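You operate a simulated robot arm through the tools that you are given. There is no shell and no other tool.

The job below is to be done with a simulated robot arm. You get a single attempt, and the scene is never put back.

Task
Put things in order on the top of the sample table. At the end: the silver tin (marked "WAX 1") from the top of the sample table stands where the white bottle stood; the brown padded block stands where the silver tin stood; the yellow granule shaker (marked "GRANULES") stands where the white plaster box stood; the white plaster box stands where the brown padded block stood; the white bottle from the top of the sample table is in the grey tray; whatever was shut is shut again. Leave all else as you found it, and nothing knocked over.

The check looks at the end state, three seconds after you hand in, the way a careful person would. Anything else that was tipped, shoved, dropped, spilled or broken makes it a failure.

Robot
A 6-joint arm with a two-finger parallel gripper, fixed in place. Base frame: the origin is on the floor under the middle of its stand, x ahead of it, y to its left, z up; the work surface is at about z = 0.8. Units: m, degrees, N and s.
With the tool pointing down near the work surface it reaches from about 0.26 to 0.68 m from the base axis. Its first joint turns from -66.0 to 66.0 degrees. Payload 2.9 kg.
The tool frame sits at the grasp point between the pads (the TCP): z along the fingers, y along the line on which they close. The tips reach 0.03 m beyond it. The gripper opens to 0.11 m. The fingers are 0.02 m wide and 0.01 m thick; the gripper's body (0.048 by 0.112 m) begins 0.055 m behind the TCP.
Orientation is that of the tool frame in the base frame, as a unit quaternion [x, y, z, w]. With the fingers straight down and closing along the base's y, the tool's x points along the base's -x, its y along +y and its z along -z.

Tools
- The arm moves only by the tool step_arm. Its argument "series" is a list of rows, each a list of 6 numbers: the shift along the tool's x, y, z in m, then the turn, a rotation vector about the tool's x, y, z in rad. In form: [[x, y, z, ax, ay, az], ...]. A call has 1 to 20 rows; each row shifts and turns the commanded pose from where the row before left it, along the tool's axes as they then stand. "gripper" is the closure, from 0 (fully open) to 1 (shut), set as the call begins (left out, the last holds). Each row takes 0.2 s and may step no farther than 0.05 m and 8.6 degrees from the row before; otherwise, or with a gripper value out of range, the whole call is refused. Where a pose cannot be reached the arm comes as near as it can. A force on the tool above 40 N (or 10 N above the force at the start of the call, whichever is more), or a blocked arm, ends the call early, and 0.2 s more pass. The fingers move at their own pace (about 0.108 m/s each) and stop on an object; they squeeze with about 30 N. The grip force told is the motor's: it shows also when the fingers shut on nothing. Time passes only in rows, and 0.2 s behind the last, so rows that do not move let the fingers close. The reply holds the time, the measured pose of the TCP, the force on the tool along the base axes, the opening and the grip force, in the units named above and with some noise, with the torque about the TCP (base axes, N m) and any sound that the robot's microphone picked up, and new pictures: "pictures" is both (left out), scene, wrist or none.
- Cameras (640 x 400 px; columns grow to the right, rows downward): "scene" is fixed at [0.0709, 0.4247, 1.3912]; the picture's right is [-0.82, -0.57, 0.00], its down [-0.28, 0.40, -0.87] and it looks along [0.50, -0.71, -0.49] (base axes); focal length 330 px, centre (320, 200). "wrist" rides on the gripper at [0.072, 0.017, -0.103] in the tool frame; the picture's right is [-0.23, 0.97, 0.00], its down [-0.76, -0.18, -0.62] and it looks along [-0.61, -0.14, 0.78] (tool axes); focal length 222 px, centre (320, 200). There is no depth. A picture from a camera that has moved, and an enlarged one, comes with that camera's place and axes in the base frame and with its lens.
- close_up(camera, box): a new picture of the part [left, top, right, bottom] of that camera's present view, enlarged. It takes no simulated time.
- sign_off(): hands the job in; it is judged then, once.

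Nothing tells you positions but the pictures and the camera data. Unless the task says otherwise, let go and move clear before handing in.

The tools are called after "Call:" by a JSON object that holds its "name" and its "arguments". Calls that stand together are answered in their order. step_arm: Moves the arm, as the interface text tells. Its arguments: {"type":"object","properties":{"series":{"type":"array","items":{"type":"array","items":{"type":"number"}}},"gripper":{"type":"number"},"pictures":{"type":"string","enum":["both","scene","wrist","none"]}},"required":["series"]} The other tools are called the same way: close_up (camera, box) takes an enlarged picture of a part of a camera's view; sign_off () hands the job in.

At the start:

```text
time_s: 0.0
eef_pos: [0.3139, -0.2093, 1.1019]
orientation: [0.0, 1.0, 0.0, -0.001]
wrist_force: [-0.7, 0.0, 0.3]
moment: [-0.02, 0.01, 0.03]
gripper_width: 0.1099
grasp_force: 0.1
```

scene: 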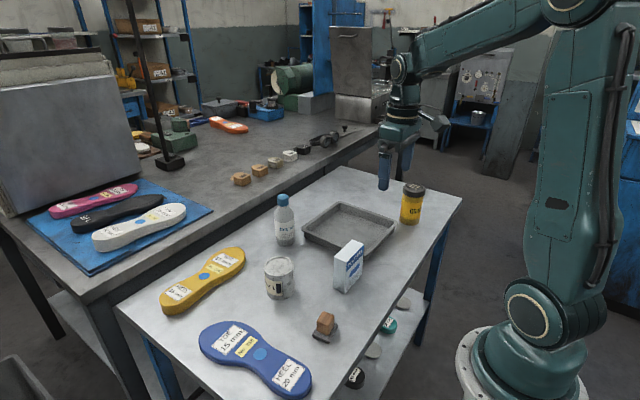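
wrist: 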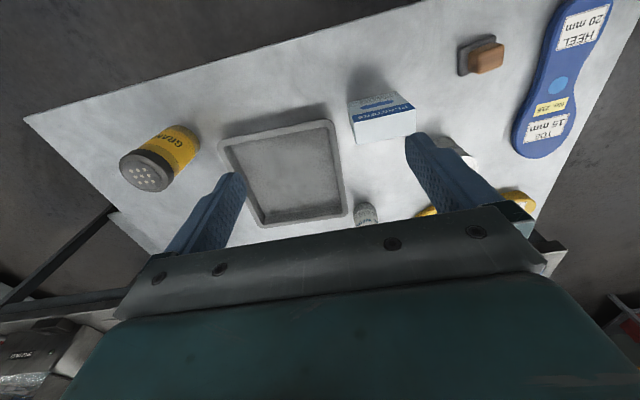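

I see the sample table with a white bottle, a silver tin, a white plaster box, a brown padded block, a yellow shaker and a grey tray. I'll enlarge the views before I move to fix positions and details.

Call:
{"name": "close_up", "arguments": {"camera": "scene", "box": [240, 170, 440, 310]}}

Call:
{"name": "close_up", "arguments": {"camera": "scene", "box": [240, 250, 440, 390]}}

Call:
{"name": "close_up", "arguments": {"camera": "wrist", "box": [100, 60, 420, 260]}}

Call:
{"name": "close_up", "arguments": {"camera": "wrist", "box": [320, 0, 640, 230]}}

```text
2.86 times, centred on (340, 240) of scene
camera zoom: at [0.0709, 0.4247, 1.3912], right [-0.82, -0.57, 0.0], down [-0.28, 0.4, -0.87], along [0.5, -0.71, -0.49], focal length 942 px, centre (263, 86)
```

zoom: 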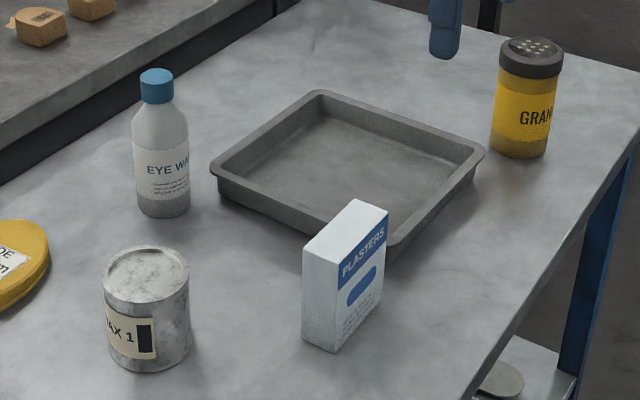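

```text
2.86 times, centred on (340, 320) of scene
camera zoom: at [0.0709, 0.4247, 1.3912], right [-0.82, -0.57, 0.0], down [-0.28, 0.4, -0.87], along [0.5, -0.71, -0.49], focal length 942 px, centre (263, -143)
```

zoom: 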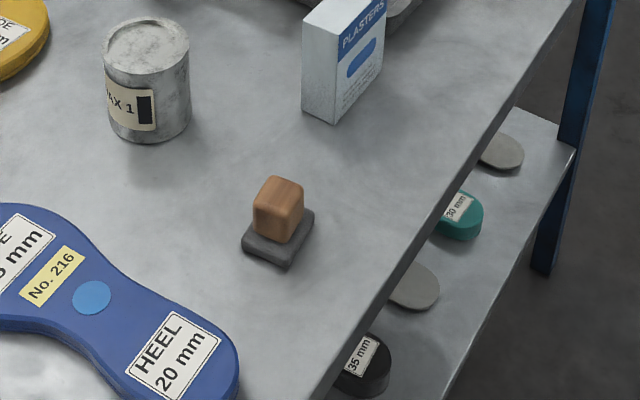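

```text
2.00 times, centred on (260, 160) of wrist
camera zoom: at [0.2424, -0.1931, 1.2056], right [0.23, 0.97, 0.0], down [0.76, -0.18, 0.62], along [0.61, -0.14, -0.78], focal length 444 px, centre (440, 280)
```

zoom: 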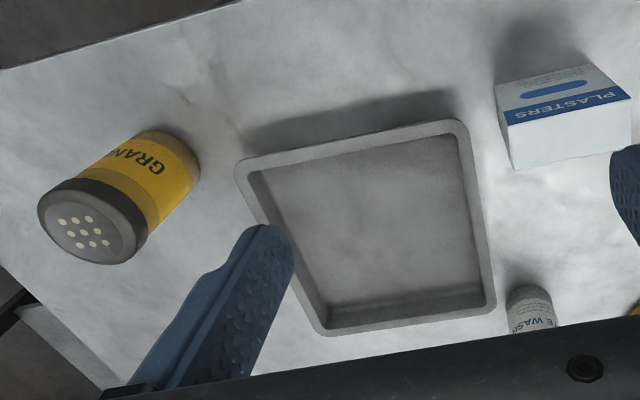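

```text
1.74 times, centred on (480, 115) of wrist
camera zoom: at [0.2424, -0.1931, 1.2056], right [0.23, 0.97, 0.0], down [0.76, -0.18, 0.62], along [0.61, -0.14, -0.78], focal length 386 px, centre (42, 348)
```

zoom: 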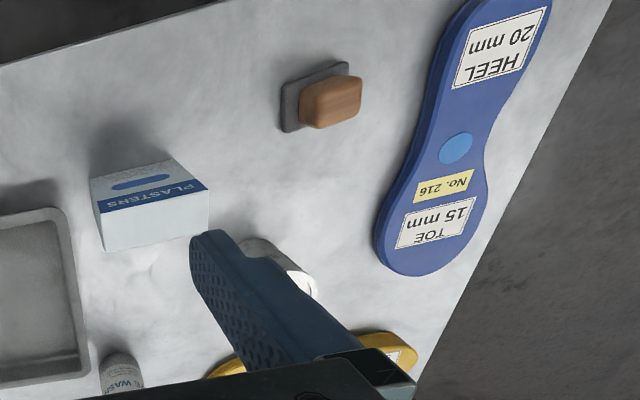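

The main positions from the scene picture, in base x and y, are: bottle (0.61, -0.17), tin (0.49, -0.01), plaster box (0.37, -0.13), block (0.335, 0.03), shaker (0.35, -0.49) and tray centre (0.47, -0.30). I'll move the wrist camera above the middle of the table to refine these.

Call:
{"name": "step_arm", "arguments": {"series": [[-0.0215, 0.0273, -0.012, 0, 0, 0], [-0.0215, 0.0273, -0.012, 0, 0, 0], [-0.0215, 0.0273, -0.012, 0, 0, 0], [-0.0215, 0.0273, -0.012, 0, 0, 0], [0, 0, 0, 0, 0, 0]], "gripper": 0, "pictures": "both"}}

```text
time_s: 1.2
eef_pos: [0.401, -0.0984, 1.1514]
orientation: [0.001, 1.0, 0.0, 0.0]
wrist_force: [-0.2, -0.9, 0.9]
moment: [0.02, -0.01, -0.01]
gripper_width: 0.1102
grasp_force: 0.0
camera wrist: at [0.3288, -0.0821, 1.2548], right [0.23, 0.97, 0.0], down [0.76, -0.18, 0.62], along [0.61, -0.14, -0.78], focal length 222 px, centre (320, 200)
```

scene: 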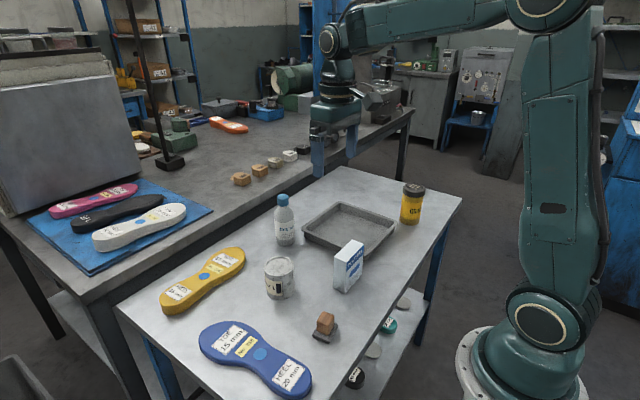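
wrist: 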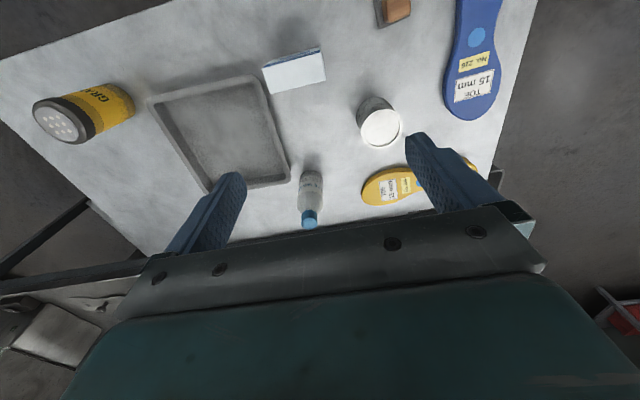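

Call:
{"name": "close_up", "arguments": {"camera": "wrist", "box": [240, 80, 440, 240]}}

Call:
{"name": "close_up", "arguments": {"camera": "wrist", "box": [20, 50, 300, 210]}}

Call:
{"name": "close_up", "arguments": {"camera": "wrist", "box": [240, 0, 440, 120]}}

Call:
{"name": "close_up", "arguments": {"camera": "scene", "box": [250, 180, 350, 310]}}

Call:
{"name": "close_up", "arguments": {"camera": "scene", "box": [290, 290, 370, 350]}}

```text
2.50 times, centred on (340, 160) of wrist
camera zoom: at [0.3288, -0.0821, 1.2548], right [0.23, 0.97, 0.0], down [0.76, -0.18, 0.62], along [0.61, -0.14, -0.78], focal length 555 px, centre (270, 300)
```

zoom: 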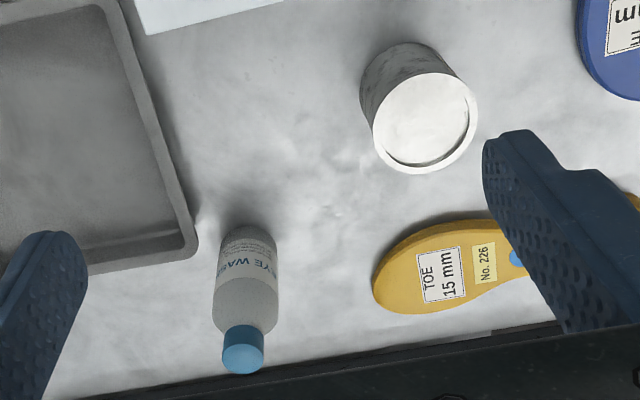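

```text
2.29 times, centred on (160, 130) of wrist
camera zoom: at [0.3288, -0.0821, 1.2548], right [0.23, 0.97, 0.0], down [0.76, -0.18, 0.62], along [0.61, -0.14, -0.78], focal length 508 px, centre (686, 360)
```

zoom: 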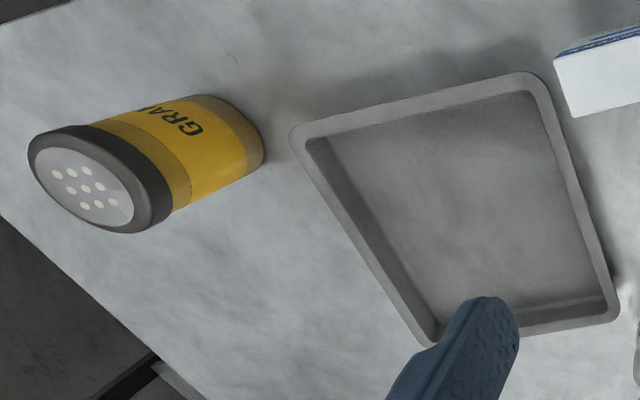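

```text
3.20 times, centred on (340, 60) of wrist
camera zoom: at [0.3288, -0.0821, 1.2548], right [0.23, 0.97, 0.0], down [0.76, -0.18, 0.62], along [0.61, -0.14, -0.78], focal length 711 px, centre (256, 648)
```

zoom: 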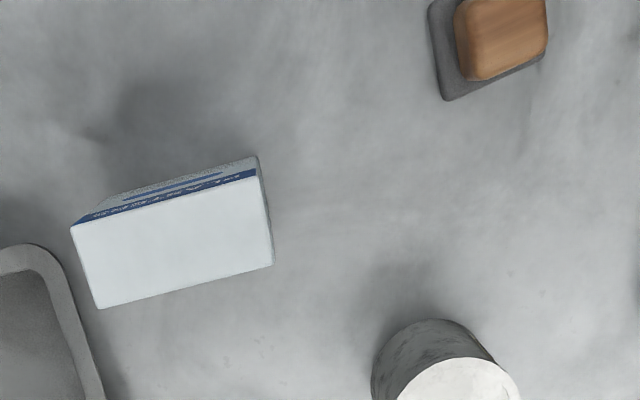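

```text
3.08 times, centred on (300, 245) of scene
camera zoom: at [0.0709, 0.4247, 1.3912], right [-0.82, -0.57, 0.0], down [-0.28, 0.4, -0.87], along [0.5, -0.71, -0.49], focal length 1015 px, centre (382, 62)
```

zoom: 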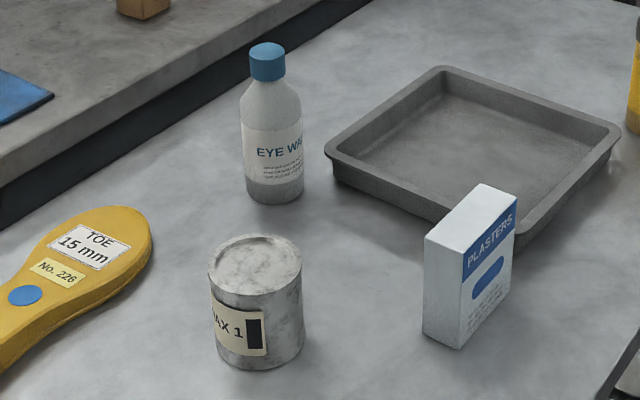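

```text
6.67 times, centred on (330, 320) of scene
camera zoom: at [0.0709, 0.4247, 1.3912], right [-0.82, -0.57, 0.0], down [-0.28, 0.4, -0.87], along [0.5, -0.71, -0.49], focal length 2198 px, centre (253, -600)
```

zoom: 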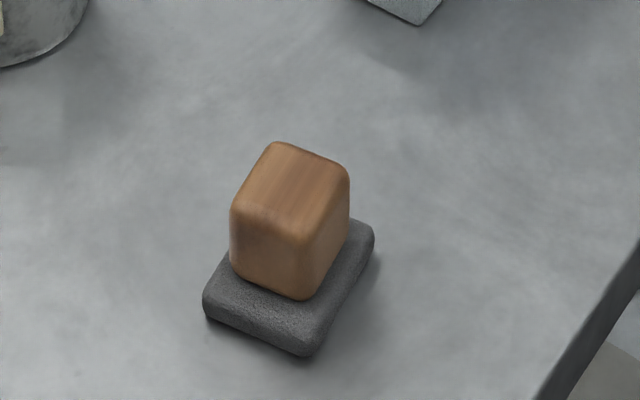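

The wrist view puts the bottle at about (0.612, -0.170), with its cap top near z 0.957, and the tin at about (0.492, -0.010). I'll go above the bottle to grip it by the cap.

Call:
{"name": "step_arm", "arguments": {"series": [[-0.035, -0.0119, 0.0152, 0, 0, 0], [-0.035, -0.0119, 0.0152, 0, 0, 0], [-0.035, -0.0119, 0.0152, 0, 0, 0], [-0.035, -0.0119, 0.0152, 0, 0, 0], [-0.035, -0.0119, 0.0152, 0, 0, 0], [-0.035, -0.0119, 0.0152, 0, 0, 0], [0, 0, 0, 0, 0, 0]], "pictures": "both"}}

```text
time_s: 2.8
eef_pos: [0.6089, -0.173, 1.061]
orientation: [0.0, 1.0, -0.001, -0.001]
wrist_force: [0.3, -0.2, 0.5]
moment: [0.0, 0.02, -0.02]
gripper_width: 0.11
grasp_force: 0.0
camera wrist: at [0.5387, -0.1557, 1.164], right [0.23, 0.97, 0.0], down [0.76, -0.18, 0.62], along [0.61, -0.14, -0.78], focal length 222 px, centre (320, 200)
```

scene: 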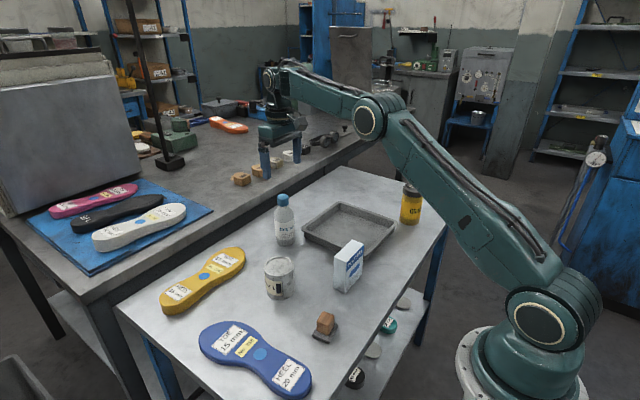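
wrist: 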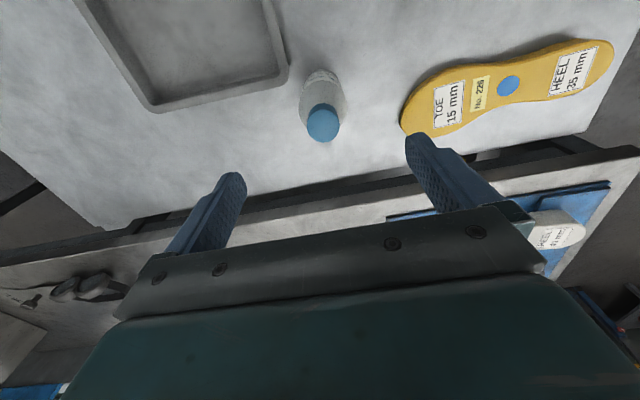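

Call:
{"name": "close_up", "arguments": {"camera": "wrist", "box": [240, 40, 400, 160]}}

```text
3.33 times, centred on (320, 100) of wrist
camera zoom: at [0.5387, -0.1557, 1.164], right [0.23, 0.97, 0.0], down [0.76, -0.18, 0.62], along [0.61, -0.14, -0.78], focal length 740 px, centre (320, 533)
```

zoom: 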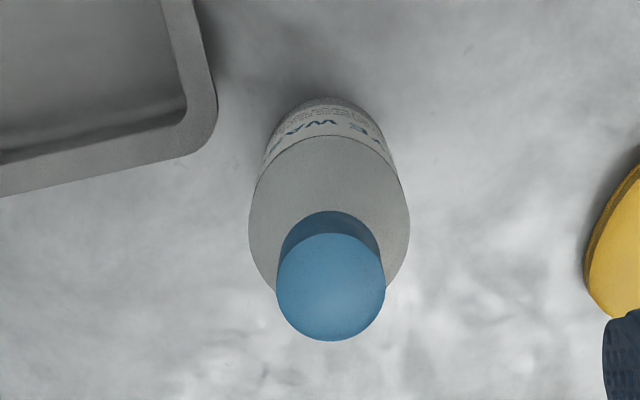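

The cap centre works out at about (0.614, -0.170). I'll line up, go down so the tips just cover the cap, and check before closing.

Call:
{"name": "step_arm", "arguments": {"series": [[-0.0036, 0.003, 0.0, 0, 0, 0], [0, 0, 0.025, 0, 0, 0], [0, 0, 0.025, 0, 0, 0], [0, 0, 0.025, 0, 0, 0], [0, 0, 0.013, 0, 0, 0], [0, 0, 0.01, 0, 0, 0], [0, 0, 0, 0, 0, 0]], "pictures": "both"}}

Call:
{"name": "close_up", "arguments": {"camera": "scene", "box": [240, 140, 340, 260]}}

Call:
{"name": "close_up", "arguments": {"camera": "wrist", "box": [240, 80, 400, 220]}}

```text
time_s: 4.4
eef_pos: [0.6128, -0.17, 0.9614]
orientation: [0.0, 1.0, -0.001, 0.0]
wrist_force: [-1.4, 0.0, 0.4]
moment: [0.0, 0.01, -0.01]
gripper_width: 0.1102
grasp_force: 0.1
camera wrist: at [0.542, -0.1525, 1.0644], right [0.23, 0.97, 0.0], down [0.76, -0.18, 0.62], along [0.61, -0.14, -0.78], focal length 222 px, centre (320, 200)
```

scene: 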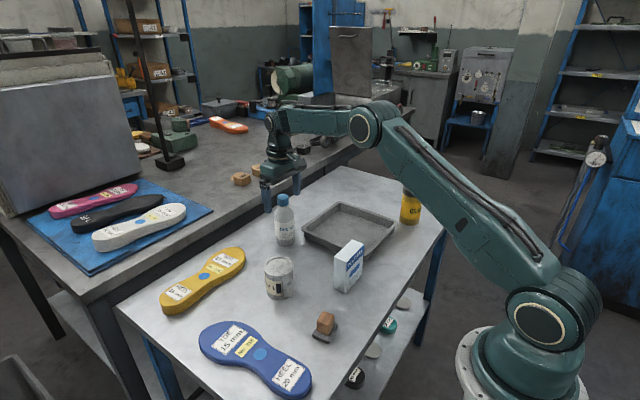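
wrist: 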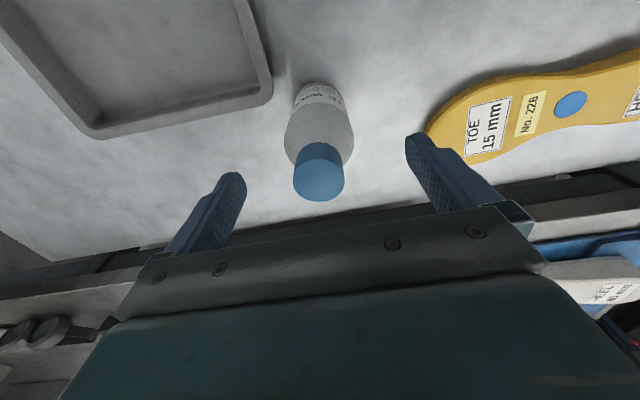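

```text
3.33 times, centred on (290, 200) of scene
camera zoom: at [0.0709, 0.4247, 1.3912], right [-0.82, -0.57, 0.0], down [-0.28, 0.4, -0.87], along [0.5, -0.71, -0.49], focal length 1099 px, centre (420, 200)
```

zoom: 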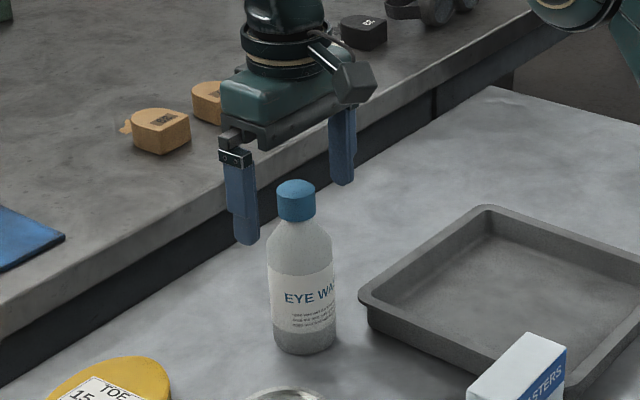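

```text
2.86 times, centred on (320, 150) of wrist
camera zoom: at [0.542, -0.1525, 1.0644], right [0.23, 0.97, 0.0], down [0.76, -0.18, 0.62], along [0.61, -0.14, -0.78], focal length 635 px, centre (320, 343)
```

zoom: 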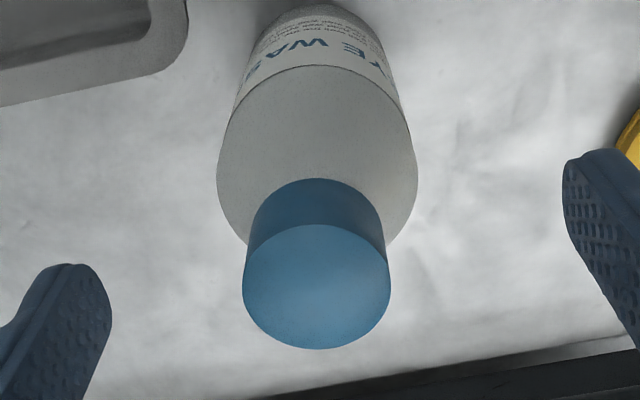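

The cap sits between the fingers at about (0.615, -0.170). I'll go down 2 mm and close on it.

Call:
{"name": "step_arm", "arguments": {"series": [[-0.001, 0, 0.002, 0, 0, 0]], "pictures": "none"}}

Call:
{"name": "step_arm", "arguments": {"series": [[0, 0, 0, 0, 0, 0], [0, 0, 0, 0, 0, 0], [0, 0, 0, 0, 0, 0], [0, 0, 0, 0, 0, 0]], "gripper": 1, "pictures": "both"}}

Call:
{"name": "close_up", "arguments": {"camera": "wrist", "box": [240, 80, 400, 220]}}

Call:
{"name": "close_up", "arguments": {"camera": "scene", "box": [240, 140, 340, 260]}}

```text
time_s: 4.8
eef_pos: [0.6154, -0.1691, 0.9588]
orientation: [0.0, 1.0, 0.0, 0.001]
wrist_force: [-0.6, 0.2, 0.0]
moment: [-0.02, 0.01, -0.01]
gripper_width: 0.1101
grasp_force: 0.0
```

```text
time_s: 5.8
eef_pos: [0.616, -0.1701, 0.9597]
orientation: [-0.001, 1.0, 0.0, 0.001]
wrist_force: [0.6, -1.4, -0.1]
moment: [-0.04, -0.05, 0.01]
gripper_width: 0.0313
grasp_force: 30.4
camera wrist: at [0.5431, -0.1528, 1.0624], right [0.23, 0.97, 0.0], down [0.76, -0.18, 0.62], along [0.61, -0.14, -0.78], focal length 222 px, centre (320, 200)
```

scene: 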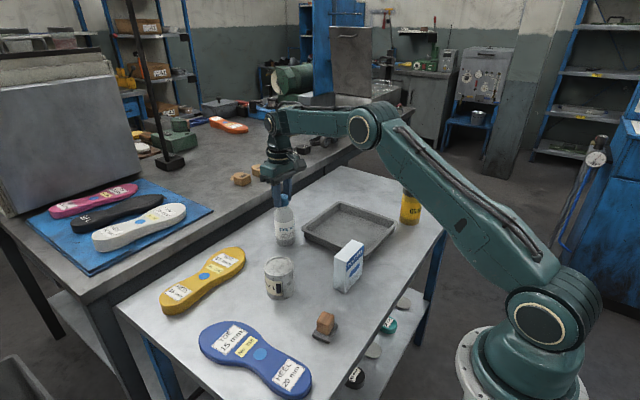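
wrist: 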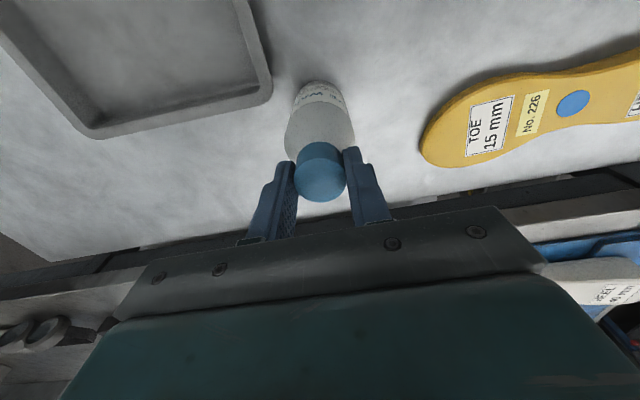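

```text
2.86 times, centred on (320, 150) of wrist
camera zoom: at [0.5431, -0.1528, 1.0624], right [0.23, 0.97, 0.0], down [0.76, -0.18, 0.62], along [0.61, -0.14, -0.78], focal length 635 px, centre (320, 343)
```

zoom: 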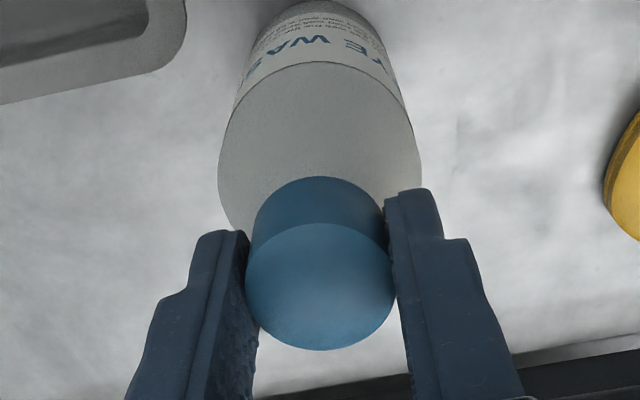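

```text
3.33 times, centred on (290, 200) of scene
camera zoom: at [0.0709, 0.4247, 1.3912], right [-0.82, -0.57, 0.0], down [-0.28, 0.4, -0.87], along [0.5, -0.71, -0.49], focal length 1099 px, centre (420, 200)
```

zoom: 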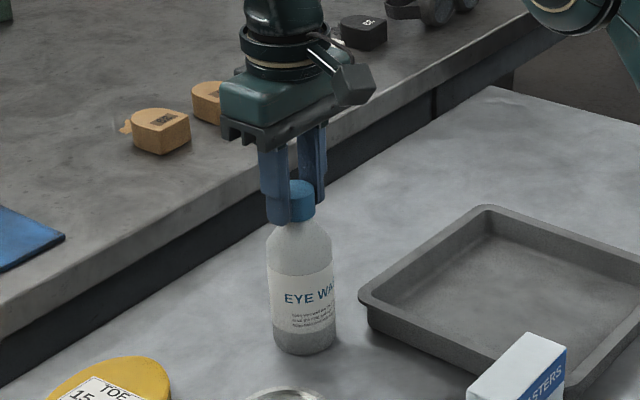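

The grip is firm at 31 mm and the bottle hasn't moved. I'll lift it slowly and check the whole bottle comes with the cap.

Call:
{"name": "step_arm", "arguments": {"series": [[0, 0, -0.005, 0, 0, 0], [0, 0, -0.01, 0, 0, 0], [0, 0, -0.015, 0, 0, 0], [0, 0, -0.02, 0, 0, 0], [0, 0, -0.02, 0, 0, 0], [0, 0, -0.02, 0, 0, 0], [0, 0, 0, 0, 0, 0]], "pictures": "both"}}

Call:
{"name": "close_up", "arguments": {"camera": "scene", "box": [240, 120, 400, 270]}}

```text
time_s: 7.4
eef_pos: [0.6145, -0.1674, 1.0489]
orientation: [0.001, 1.0, 0.0, 0.001]
wrist_force: [-0.2, -0.3, -3.1]
moment: [0.02, 0.02, 0.01]
gripper_width: 0.0313
grasp_force: 30.1
camera wrist: at [0.544, -0.1521, 1.1522], right [0.23, 0.97, 0.0], down [0.76, -0.18, 0.62], along [0.61, -0.14, -0.78], focal length 222 px, centre (320, 200)
```

scene: 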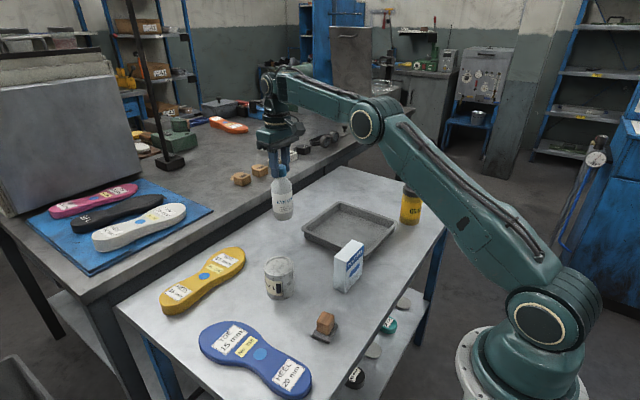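
wrist: 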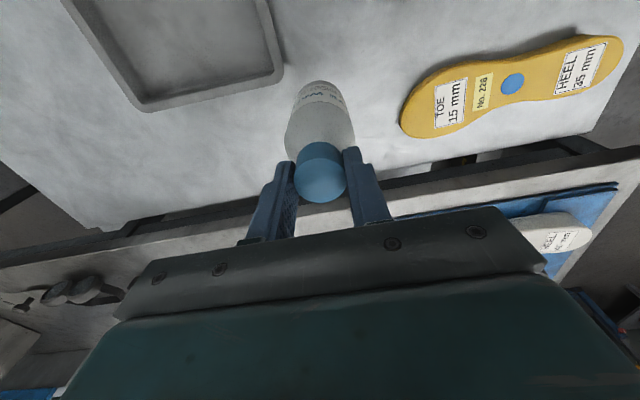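

```text
2.67 times, centred on (320, 195) of scene
camera zoom: at [0.071, 0.4247, 1.3912], right [-0.82, -0.57, 0.0], down [-0.28, 0.4, -0.87], along [0.5, -0.71, -0.49], focal length 879 px, centre (320, 213)
```

zoom: 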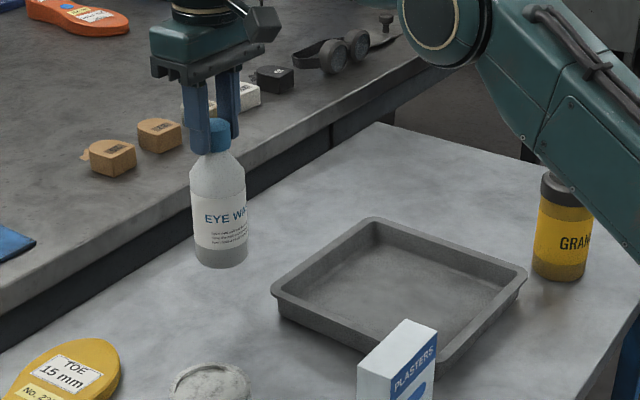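

The whole bottle came up at about 0.35 kg and is clear of the table. I'll carry it level to above the tray centre, about (0.474, -0.312).

Call:
{"name": "step_arm", "arguments": {"series": [[0.0177, -0.0178, 0, 0, 0, 0], [0.0177, -0.0178, 0, 0, 0, 0], [0.0177, -0.0178, 0, 0, 0, 0], [0.0177, -0.0178, 0, 0, 0, 0], [0.0177, -0.0178, 0, 0, 0, 0], [0.0177, -0.0178, 0, 0, 0, 0], [0.0177, -0.0178, 0, 0, 0, 0], [0.0177, -0.0178, 0, 0, 0, 0], [0, 0, 0, 0, 0, 0]], "pictures": "both"}}

Call:
{"name": "close_up", "arguments": {"camera": "scene", "box": [260, 120, 460, 270]}}

```text
time_s: 9.4
eef_pos: [0.4738, -0.3115, 1.052]
orientation: [0.001, 1.0, 0.0, 0.0]
wrist_force: [-0.1, -0.5, -3.1]
moment: [0.01, 0.04, -0.03]
gripper_width: 0.0311
grasp_force: 30.0
camera wrist: at [0.4016, -0.2955, 1.1547], right [0.23, 0.97, 0.0], down [0.76, -0.18, 0.62], along [0.61, -0.14, -0.78], focal length 222 px, centre (320, 200)
```

scene: 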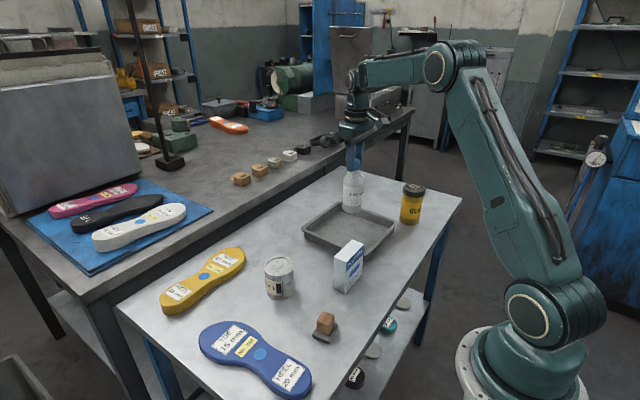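
wrist: 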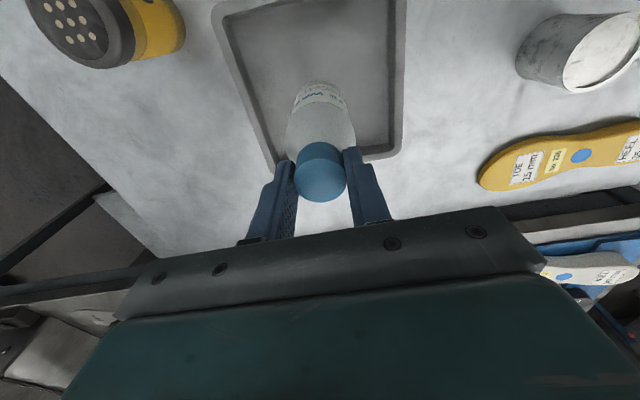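

```text
2.67 times, centred on (360, 195) of scene
camera zoom: at [0.0709, 0.4247, 1.3912], right [-0.82, -0.57, 0.0], down [-0.28, 0.4, -0.87], along [0.5, -0.71, -0.49], focal length 879 px, centre (213, 213)
```

zoom: 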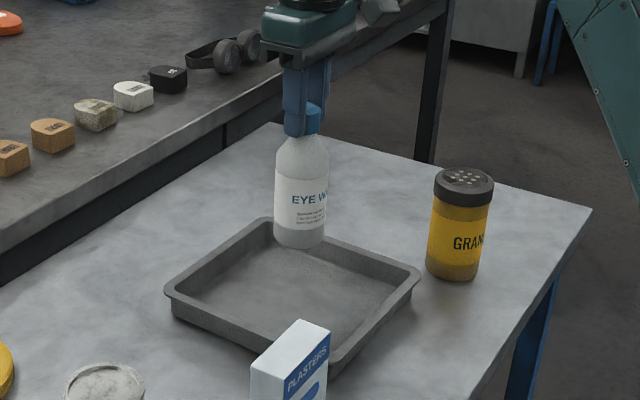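

The bottle hangs over the tray floor with good margins. I'll lower it most of the way, then creep down to contact.

Call:
{"name": "step_arm", "arguments": {"series": [[-0.003, -0.002, 0.02, 0, 0, 0], [0, 0, 0.02, 0, 0, 0], [0, 0, 0.02, 0, 0, 0], [0, 0, 0.015, 0, 0, 0], [0, 0, 0.005, 0, 0, 0], [0, 0, 0, 0, 0, 0]], "pictures": "scene"}}

Call:
{"name": "step_arm", "arguments": {"series": [[0, 0, 0.002, 0, 0, 0], [0, 0, 0.002, 0, 0, 0]], "pictures": "none"}}

Call:
{"name": "close_up", "arguments": {"camera": "scene", "box": [290, 140, 430, 270]}}

```text
time_s: 10.8
eef_pos: [0.4744, -0.3116, 0.9707]
orientation: [0.0, 1.0, 0.0, 0.0]
wrist_force: [-0.3, 0.1, -2.3]
moment: [0.01, 0.0, -0.01]
gripper_width: 0.0313
grasp_force: 29.7
```

scene: 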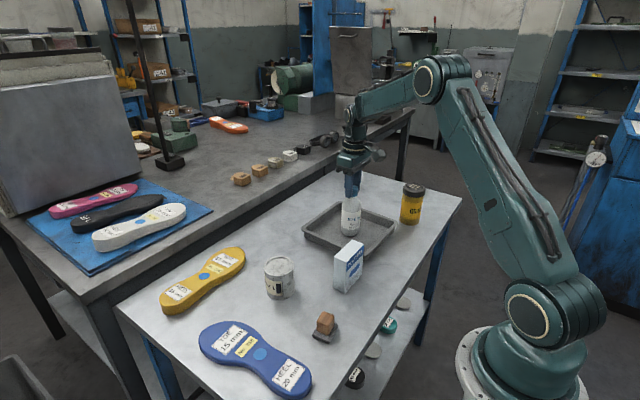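

```text
time_s: 11.4
eef_pos: [0.4753, -0.3128, 0.968]
orientation: [0.0, 1.0, 0.0, 0.0]
wrist_force: [0.2, -0.4, -1.9]
moment: [0.05, -0.05, 0.0]
gripper_width: 0.0311
grasp_force: 30.1
```

```text
3.08 times, centred on (360, 205) of scene
camera zoom: at [0.0709, 0.4247, 1.3912], right [-0.82, -0.57, 0.0], down [-0.28, 0.4, -0.87], along [0.5, -0.71, -0.49], focal length 1015 px, centre (197, 185)
```

zoom: 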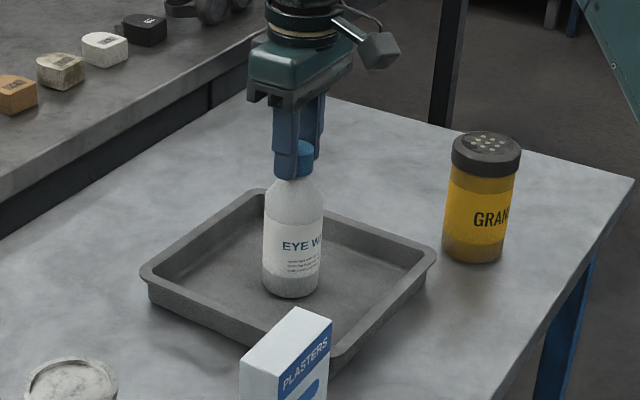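

Call:
{"name": "step_arm", "arguments": {"series": [[0, 0, 0.0015, 0, 0, 0], [0, 0, 0, 0, 0, 0]], "pictures": "none"}}

Call:
{"name": "step_arm", "arguments": {"series": [[0, 0, 0.0015, 0, 0, 0], [0, 0, 0, 0, 0, 0]], "pictures": "none"}}

```text
time_s: 12.0
eef_pos: [0.4751, -0.3133, 0.9652]
orientation: [0.001, 1.0, -0.001, 0.0]
wrist_force: [0.6, 0.9, -2.7]
moment: [-0.03, 0.04, 0.01]
gripper_width: 0.0311
grasp_force: 30.3
```

```text
time_s: 12.6
eef_pos: [0.4757, -0.3134, 0.9634]
orientation: [0.0, 1.0, 0.0, 0.0]
wrist_force: [-0.4, 1.3, -1.9]
moment: [0.04, 0.03, 0.02]
gripper_width: 0.0312
grasp_force: 30.5
```

Call:
{"name": "step_arm", "arguments": {"series": [[0, 0, 0.001, 0, 0, 0], [0, 0, 0, 0, 0, 0]], "pictures": "none"}}

Call:
{"name": "step_arm", "arguments": {"series": [[0, 0, 0.001, 0, 0, 0], [0, 0, 0, 0, 0, 0]], "pictures": "none"}}

```text
time_s: 13.2
eef_pos: [0.4762, -0.3135, 0.9633]
orientation: [0.001, 1.0, -0.001, 0.001]
wrist_force: [-4.9, 0.2, 12.4]
moment: [0.08, 0.83, 0.01]
gripper_width: 0.0311
grasp_force: 29.9
```

```text
time_s: 13.8
eef_pos: [0.4762, -0.3133, 0.9637]
orientation: [0.0, 1.0, -0.002, 0.002]
wrist_force: [-3.3, 1.3, 23.7]
moment: [0.18, 0.36, -0.03]
gripper_width: 0.0313
grasp_force: 30.2
```

The bottle touches the tray floor. I'll take off the extra push and let go.

Call:
{"name": "step_arm", "arguments": {"series": [[0, 0, -0.0015, 0, 0, 0], [0, 0, 0, 0, 0, 0]], "pictures": "none"}}

Call:
{"name": "close_up", "arguments": {"camera": "scene", "box": [290, 140, 430, 270]}}

```text
time_s: 14.4
eef_pos: [0.4764, -0.3141, 0.9628]
orientation: [0.0, 1.0, 0.0, 0.002]
wrist_force: [2.9, -2.1, 19.5]
moment: [-0.12, -0.63, -0.03]
gripper_width: 0.0315
grasp_force: 29.7
```

```text
3.08 times, centred on (360, 205) of scene
camera zoom: at [0.0707, 0.4249, 1.3911], right [-0.82, -0.57, 0.0], down [-0.28, 0.4, -0.87], along [0.5, -0.71, -0.49], focal length 1015 px, centre (197, 185)
```

zoom: 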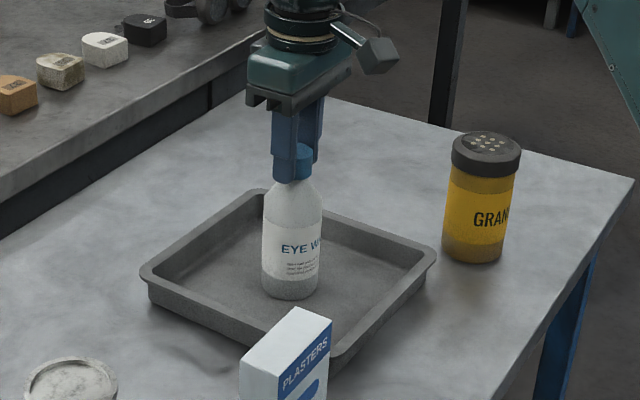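

Call:
{"name": "step_arm", "arguments": {"series": [[0, 0, -0.0015, 0, 0, 0], [0, 0, 0, 0, 0, 0], [0, 0, 0, 0, 0, 0]], "pictures": "none"}}

```text
time_s: 15.2
eef_pos: [0.4737, -0.3113, 0.9632]
orientation: [0.0, 1.0, 0.0, 0.0]
wrist_force: [3.7, -3.7, 11.6]
moment: [-0.28, -0.77, -0.06]
gripper_width: 0.031
grasp_force: 29.9
```

Call:
{"name": "step_arm", "arguments": {"series": [[0, 0, -0.001, 0, 0, 0], [0, 0, 0, 0, 0, 0], [0, 0, 0, 0, 0, 0]], "pictures": "wrist"}}

```text
time_s: 16.0
eef_pos: [0.4753, -0.3124, 0.9624]
orientation: [0.0, 1.0, 0.0, -0.002]
wrist_force: [-1.0, -1.1, -1.3]
moment: [-0.04, 0.01, 0.01]
gripper_width: 0.0313
grasp_force: 30.1
camera wrist: at [0.404, -0.296, 1.0663], right [0.23, 0.97, 0.0], down [0.76, -0.18, 0.62], along [0.6, -0.14, -0.78], focal length 222 px, centre (320, 200)
```

wrist: 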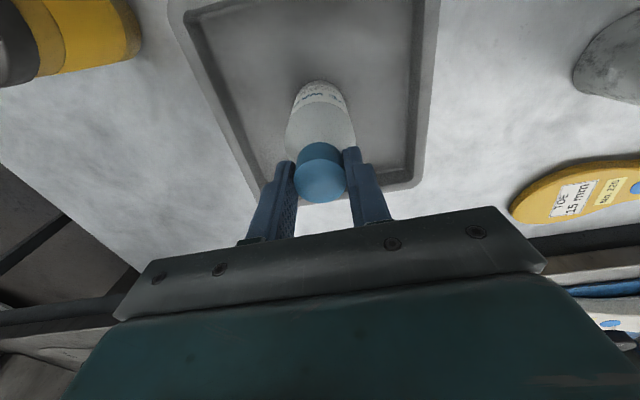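

The force is back near zero, so I'll open the fingers and rise clear.

Call:
{"name": "step_arm", "arguments": {"series": [[0, 0, 0, 0, 0, 0], [0, 0, 0, 0, 0, 0], [0, 0, 0, 0, 0, 0]], "gripper": 0.4, "pictures": "none"}}

Call:
{"name": "step_arm", "arguments": {"series": [[0, 0, -0.01, 0, 0, 0], [0, 0, -0.02, 0, 0, 0], [0, 0, -0.03, 0, 0, 0], [0, 0, -0.03, 0, 0, 0], [0, 0, 0, 0, 0, 0]], "gripper": 0, "pictures": "both"}}

Call:
{"name": "close_up", "arguments": {"camera": "scene", "box": [250, 160, 430, 310]}}

```text
time_s: 16.8
eef_pos: [0.4751, -0.3121, 0.9645]
orientation: [0.0, 1.0, 0.0, 0.0]
wrist_force: [-0.3, 0.2, -0.7]
moment: [0.0, 0.02, -0.01]
gripper_width: 0.0659
grasp_force: 0.0
```

```text
time_s: 18.0
eef_pos: [0.4763, -0.313, 1.0538]
orientation: [0.0, 1.0, 0.0, -0.001]
wrist_force: [0.4, -0.1, -0.7]
moment: [-0.01, -0.02, 0.01]
gripper_width: 0.1101
grasp_force: 0.0
camera wrist: at [0.4054, -0.2972, 1.1569], right [0.23, 0.97, 0.0], down [0.76, -0.18, 0.62], along [0.61, -0.14, -0.78], focal length 222 px, centre (320, 200)
```

scene: 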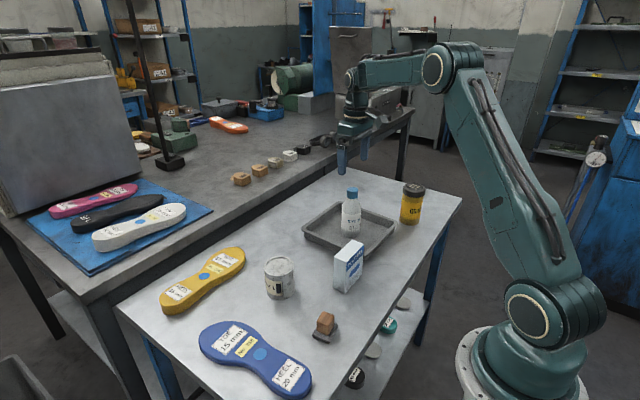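
wrist: 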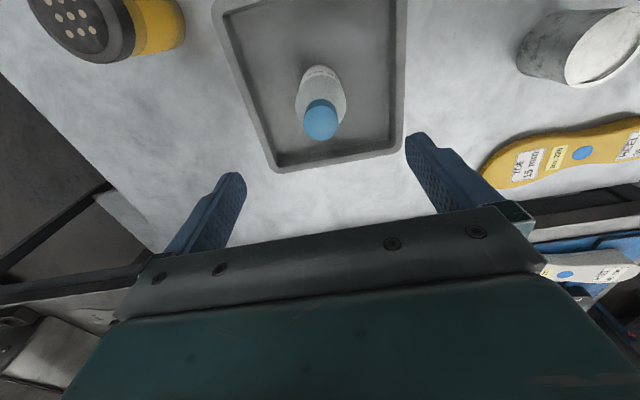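

```text
2.67 times, centred on (340, 235) of scene
camera zoom: at [0.0709, 0.4247, 1.3912], right [-0.82, -0.57, 0.0], down [-0.28, 0.4, -0.87], along [0.5, -0.71, -0.49], focal length 879 px, centre (267, 107)
```

zoom: 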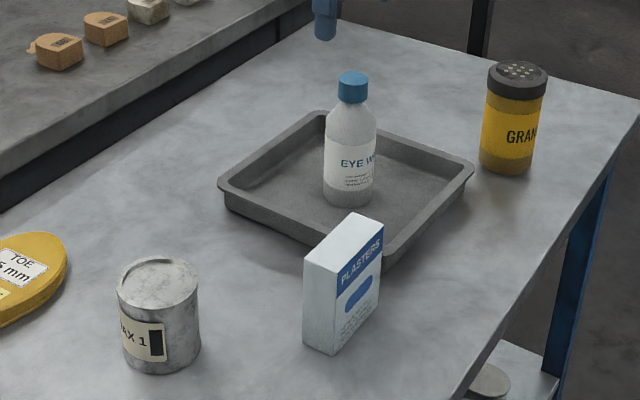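

The bottle stands upright in the tray. Next I'll go above the silver tin at about (0.492, -0.010).

Call:
{"name": "step_arm", "arguments": {"series": [[-0.002, 0.0379, 0.0025, 0, 0, 0], [-0.002, 0.0379, 0.0025, 0, 0, 0], [-0.002, 0.0379, 0.0025, 0, 0, 0], [-0.002, 0.0379, 0.0025, 0, 0, 0], [-0.002, 0.0379, 0.0025, 0, 0, 0], [-0.002, 0.0379, 0.0025, 0, 0, 0], [-0.002, 0.0379, 0.0025, 0, 0, 0], [-0.002, 0.0379, 0.0025, 0, 0, 0], [0, 0, 0, 0, 0, 0]], "pictures": "both"}}

Call:
{"name": "close_up", "arguments": {"camera": "wrist", "box": [240, 40, 400, 160]}}

```text
time_s: 20.0
eef_pos: [0.4935, -0.0078, 1.0328]
orientation: [0.0, 1.0, 0.0, 0.0]
wrist_force: [0.6, 0.2, -0.2]
moment: [-0.02, 0.02, -0.05]
gripper_width: 0.1098
grasp_force: 0.1
camera wrist: at [0.4212, 0.0081, 1.1364], right [0.23, 0.97, 0.0], down [0.76, -0.18, 0.62], along [0.61, -0.14, -0.78], focal length 222 px, centre (320, 200)
```

scene: 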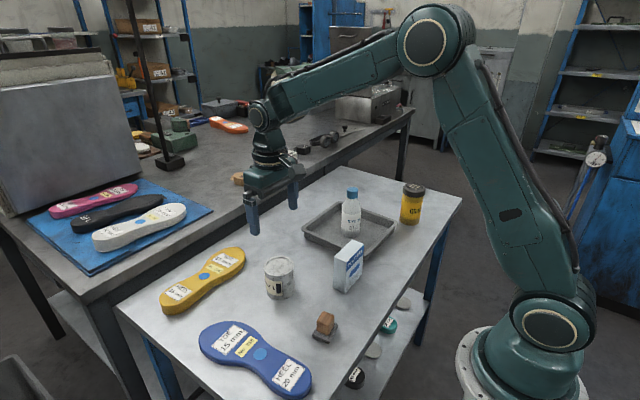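
wrist: 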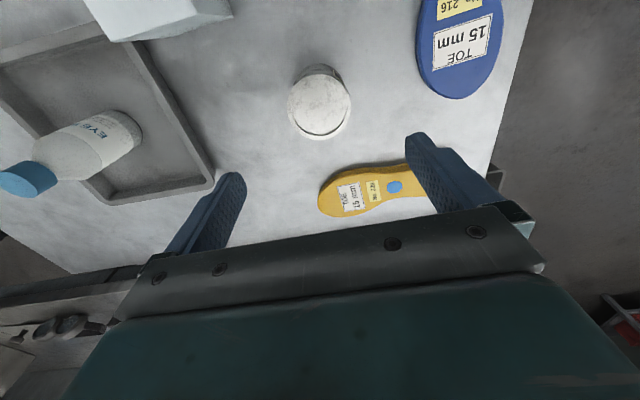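

```text
3.33 times, centred on (320, 100) of wrist
camera zoom: at [0.4212, 0.0081, 1.1364], right [0.23, 0.97, 0.0], down [0.76, -0.18, 0.62], along [0.61, -0.14, -0.78], focal length 740 px, centre (320, 533)
```

zoom: 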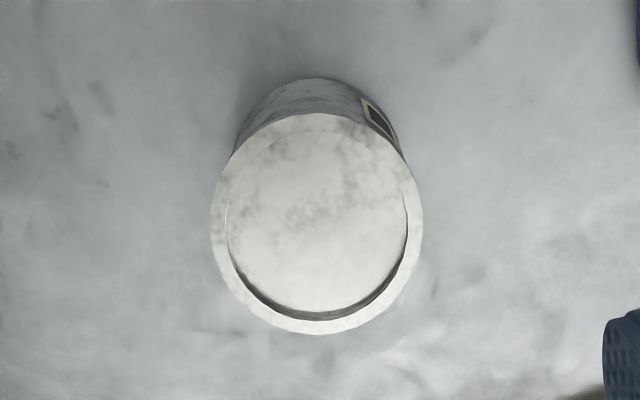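

The tin is centred under the gripper at about (0.492, -0.009). I'll go down around it and close.

Call:
{"name": "step_arm", "arguments": {"series": [[0.001, 0, 0.04, 0, 0, 0], [0, 0, 0.04, 0, 0, 0], [0, 0, 0.04, 0, 0, 0], [0, 0, 0.03, 0, 0, 0], [0, 0, 0.02, 0, 0, 0], [0, 0, 0.015, 0, 0, 0], [0, 0, 0, 0, 0, 0]], "pictures": "both"}}

Call:
{"name": "close_up", "arguments": {"camera": "scene", "box": [220, 200, 340, 320]}}

```text
time_s: 21.6
eef_pos: [0.4899, -0.008, 0.8502]
orientation: [0.001, 1.0, 0.0, 0.0]
wrist_force: [-0.1, -0.2, 0.0]
moment: [-0.01, -0.04, -0.03]
gripper_width: 0.1099
grasp_force: 0.0
camera wrist: at [0.4186, 0.0071, 0.9521], right [0.23, 0.97, 0.0], down [0.76, -0.18, 0.62], along [0.61, -0.14, -0.78], focal length 222 px, centre (320, 200)
```

scene: 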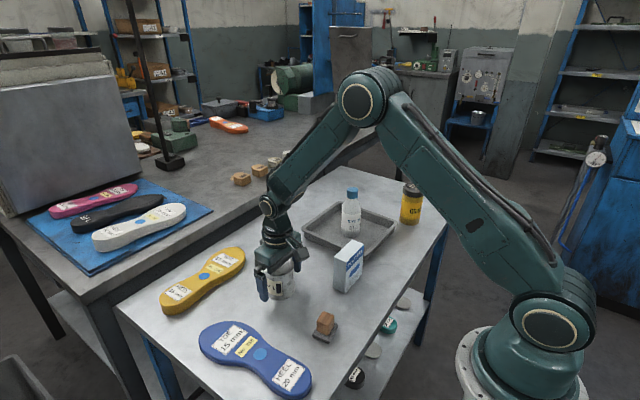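
wrist: 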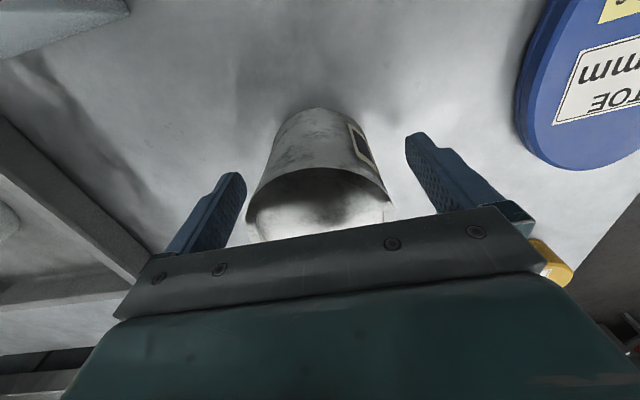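

```text
3.33 times, centred on (280, 260) of scene
camera zoom: at [0.0709, 0.4247, 1.3912], right [-0.82, -0.57, 0.0], down [-0.28, 0.4, -0.87], along [0.5, -0.71, -0.49], focal length 1099 px, centre (453, 0)
```

zoom: 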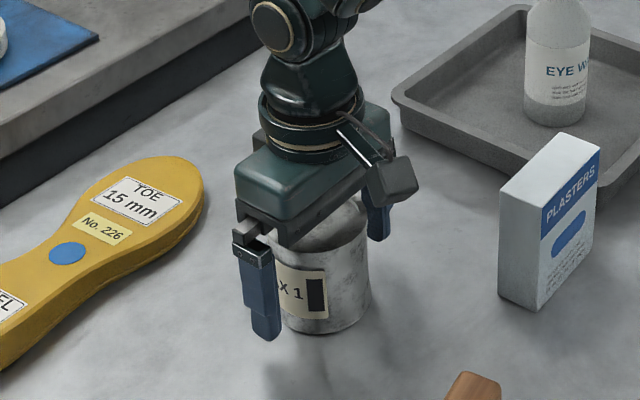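

The fingers straddle the tin evenly and clear of the neighbours. Closing now.

Call:
{"name": "step_arm", "arguments": {"series": [[-0.001, 0, 0, 0, 0, 0], [0, 0, 0, 0, 0, 0], [0, 0, 0, 0, 0, 0], [0, 0, 0, 0, 0, 0]], "gripper": 1, "pictures": "wrist"}}

Call:
{"name": "step_arm", "arguments": {"series": [[0, 0, -0.005, 0, 0, 0], [0, 0, -0.01, 0, 0, 0], [0, 0, -0.015, 0, 0, 0], [0, 0, -0.02, 0, 0, 0], [0, 0, -0.025, 0, 0, 0], [0, 0, -0.025, 0, 0, 0], [0, 0, 0, 0, 0, 0]], "pictures": "both"}}

Call:
{"name": "close_up", "arguments": {"camera": "scene", "box": [220, 180, 380, 320]}}

```text
time_s: 22.6
eef_pos: [0.492, -0.0097, 0.8497]
orientation: [-0.001, 1.0, 0.0, 0.0]
wrist_force: [-3.1, -1.3, 3.9]
moment: [0.0, 0.0, -0.02]
gripper_width: 0.0704
grasp_force: 29.9
camera wrist: at [0.42, 0.0071, 0.9522], right [0.23, 0.97, 0.0], down [0.76, -0.18, 0.62], along [0.61, -0.14, -0.78], focal length 222 px, centre (320, 200)
```

wrist: 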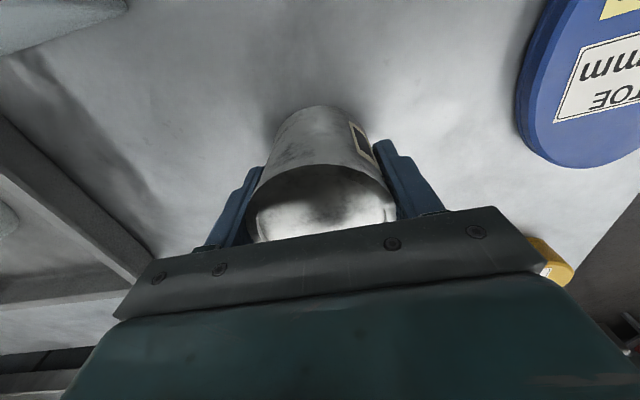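

```text
time_s: 24.2
eef_pos: [0.4905, -0.0083, 0.9482]
orientation: [0.0, 1.0, 0.0, 0.0]
wrist_force: [-0.2, 0.7, -3.1]
moment: [-0.04, 0.01, 0.0]
gripper_width: 0.0702
grasp_force: 29.9
camera wrist: at [0.4187, 0.0089, 1.0519], right [0.23, 0.97, 0.0], down [0.76, -0.18, 0.62], along [0.61, -0.14, -0.78], focal length 222 px, centre (320, 200)
```

scene: 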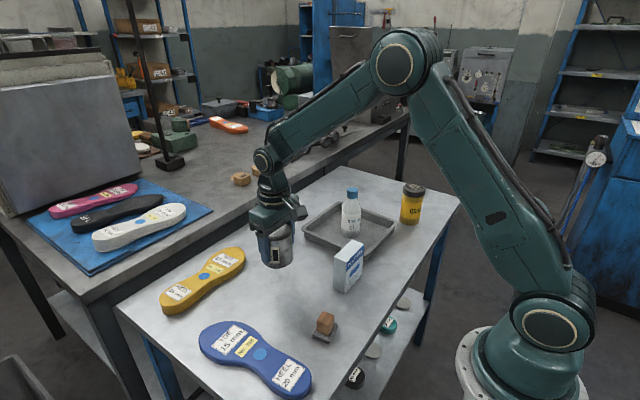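
wrist: 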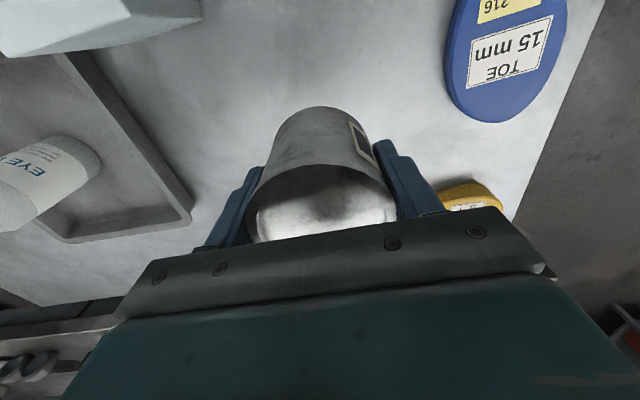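

```text
2.86 times, centred on (300, 250) of scene
camera zoom: at [0.0709, 0.4247, 1.3912], right [-0.82, -0.57, 0.0], down [-0.28, 0.4, -0.87], along [0.5, -0.71, -0.49], focal length 942 px, centre (377, 57)
```

zoom: 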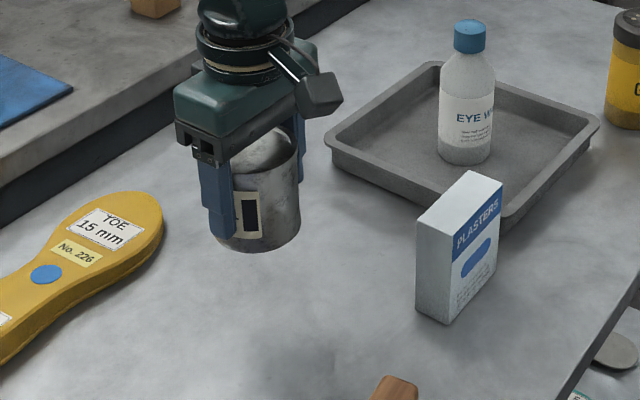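

The tin is held and level. I'll carry it to the bottle's old place at (0.615, -0.170).

Call:
{"name": "step_arm", "arguments": {"series": [[-0.0154, -0.0202, 0, 0, 0, 0], [-0.0154, -0.0202, 0, 0, 0, 0], [-0.0154, -0.0202, 0, 0, 0, 0], [-0.0154, -0.0202, 0, 0, 0, 0], [-0.0154, -0.0202, 0, 0, 0, 0], [-0.0154, -0.0202, 0, 0, 0, 0], [-0.0154, -0.0202, 0, 0, 0, 0], [-0.0154, -0.0202, 0, 0, 0, 0], [0, 0, 0, 0, 0, 0]], "pictures": "scene"}}

```text
time_s: 26.2
eef_pos: [0.6141, -0.1716, 0.9484]
orientation: [0.0, 1.0, -0.001, -0.001]
wrist_force: [0.3, -0.2, -2.7]
moment: [-0.01, 0.01, -0.04]
gripper_width: 0.0702
grasp_force: 29.5
```

scene: 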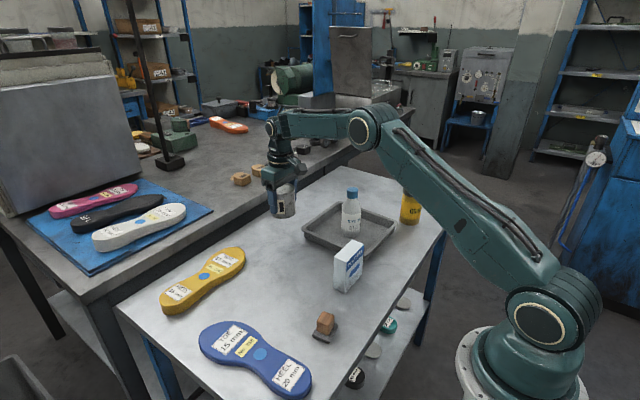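

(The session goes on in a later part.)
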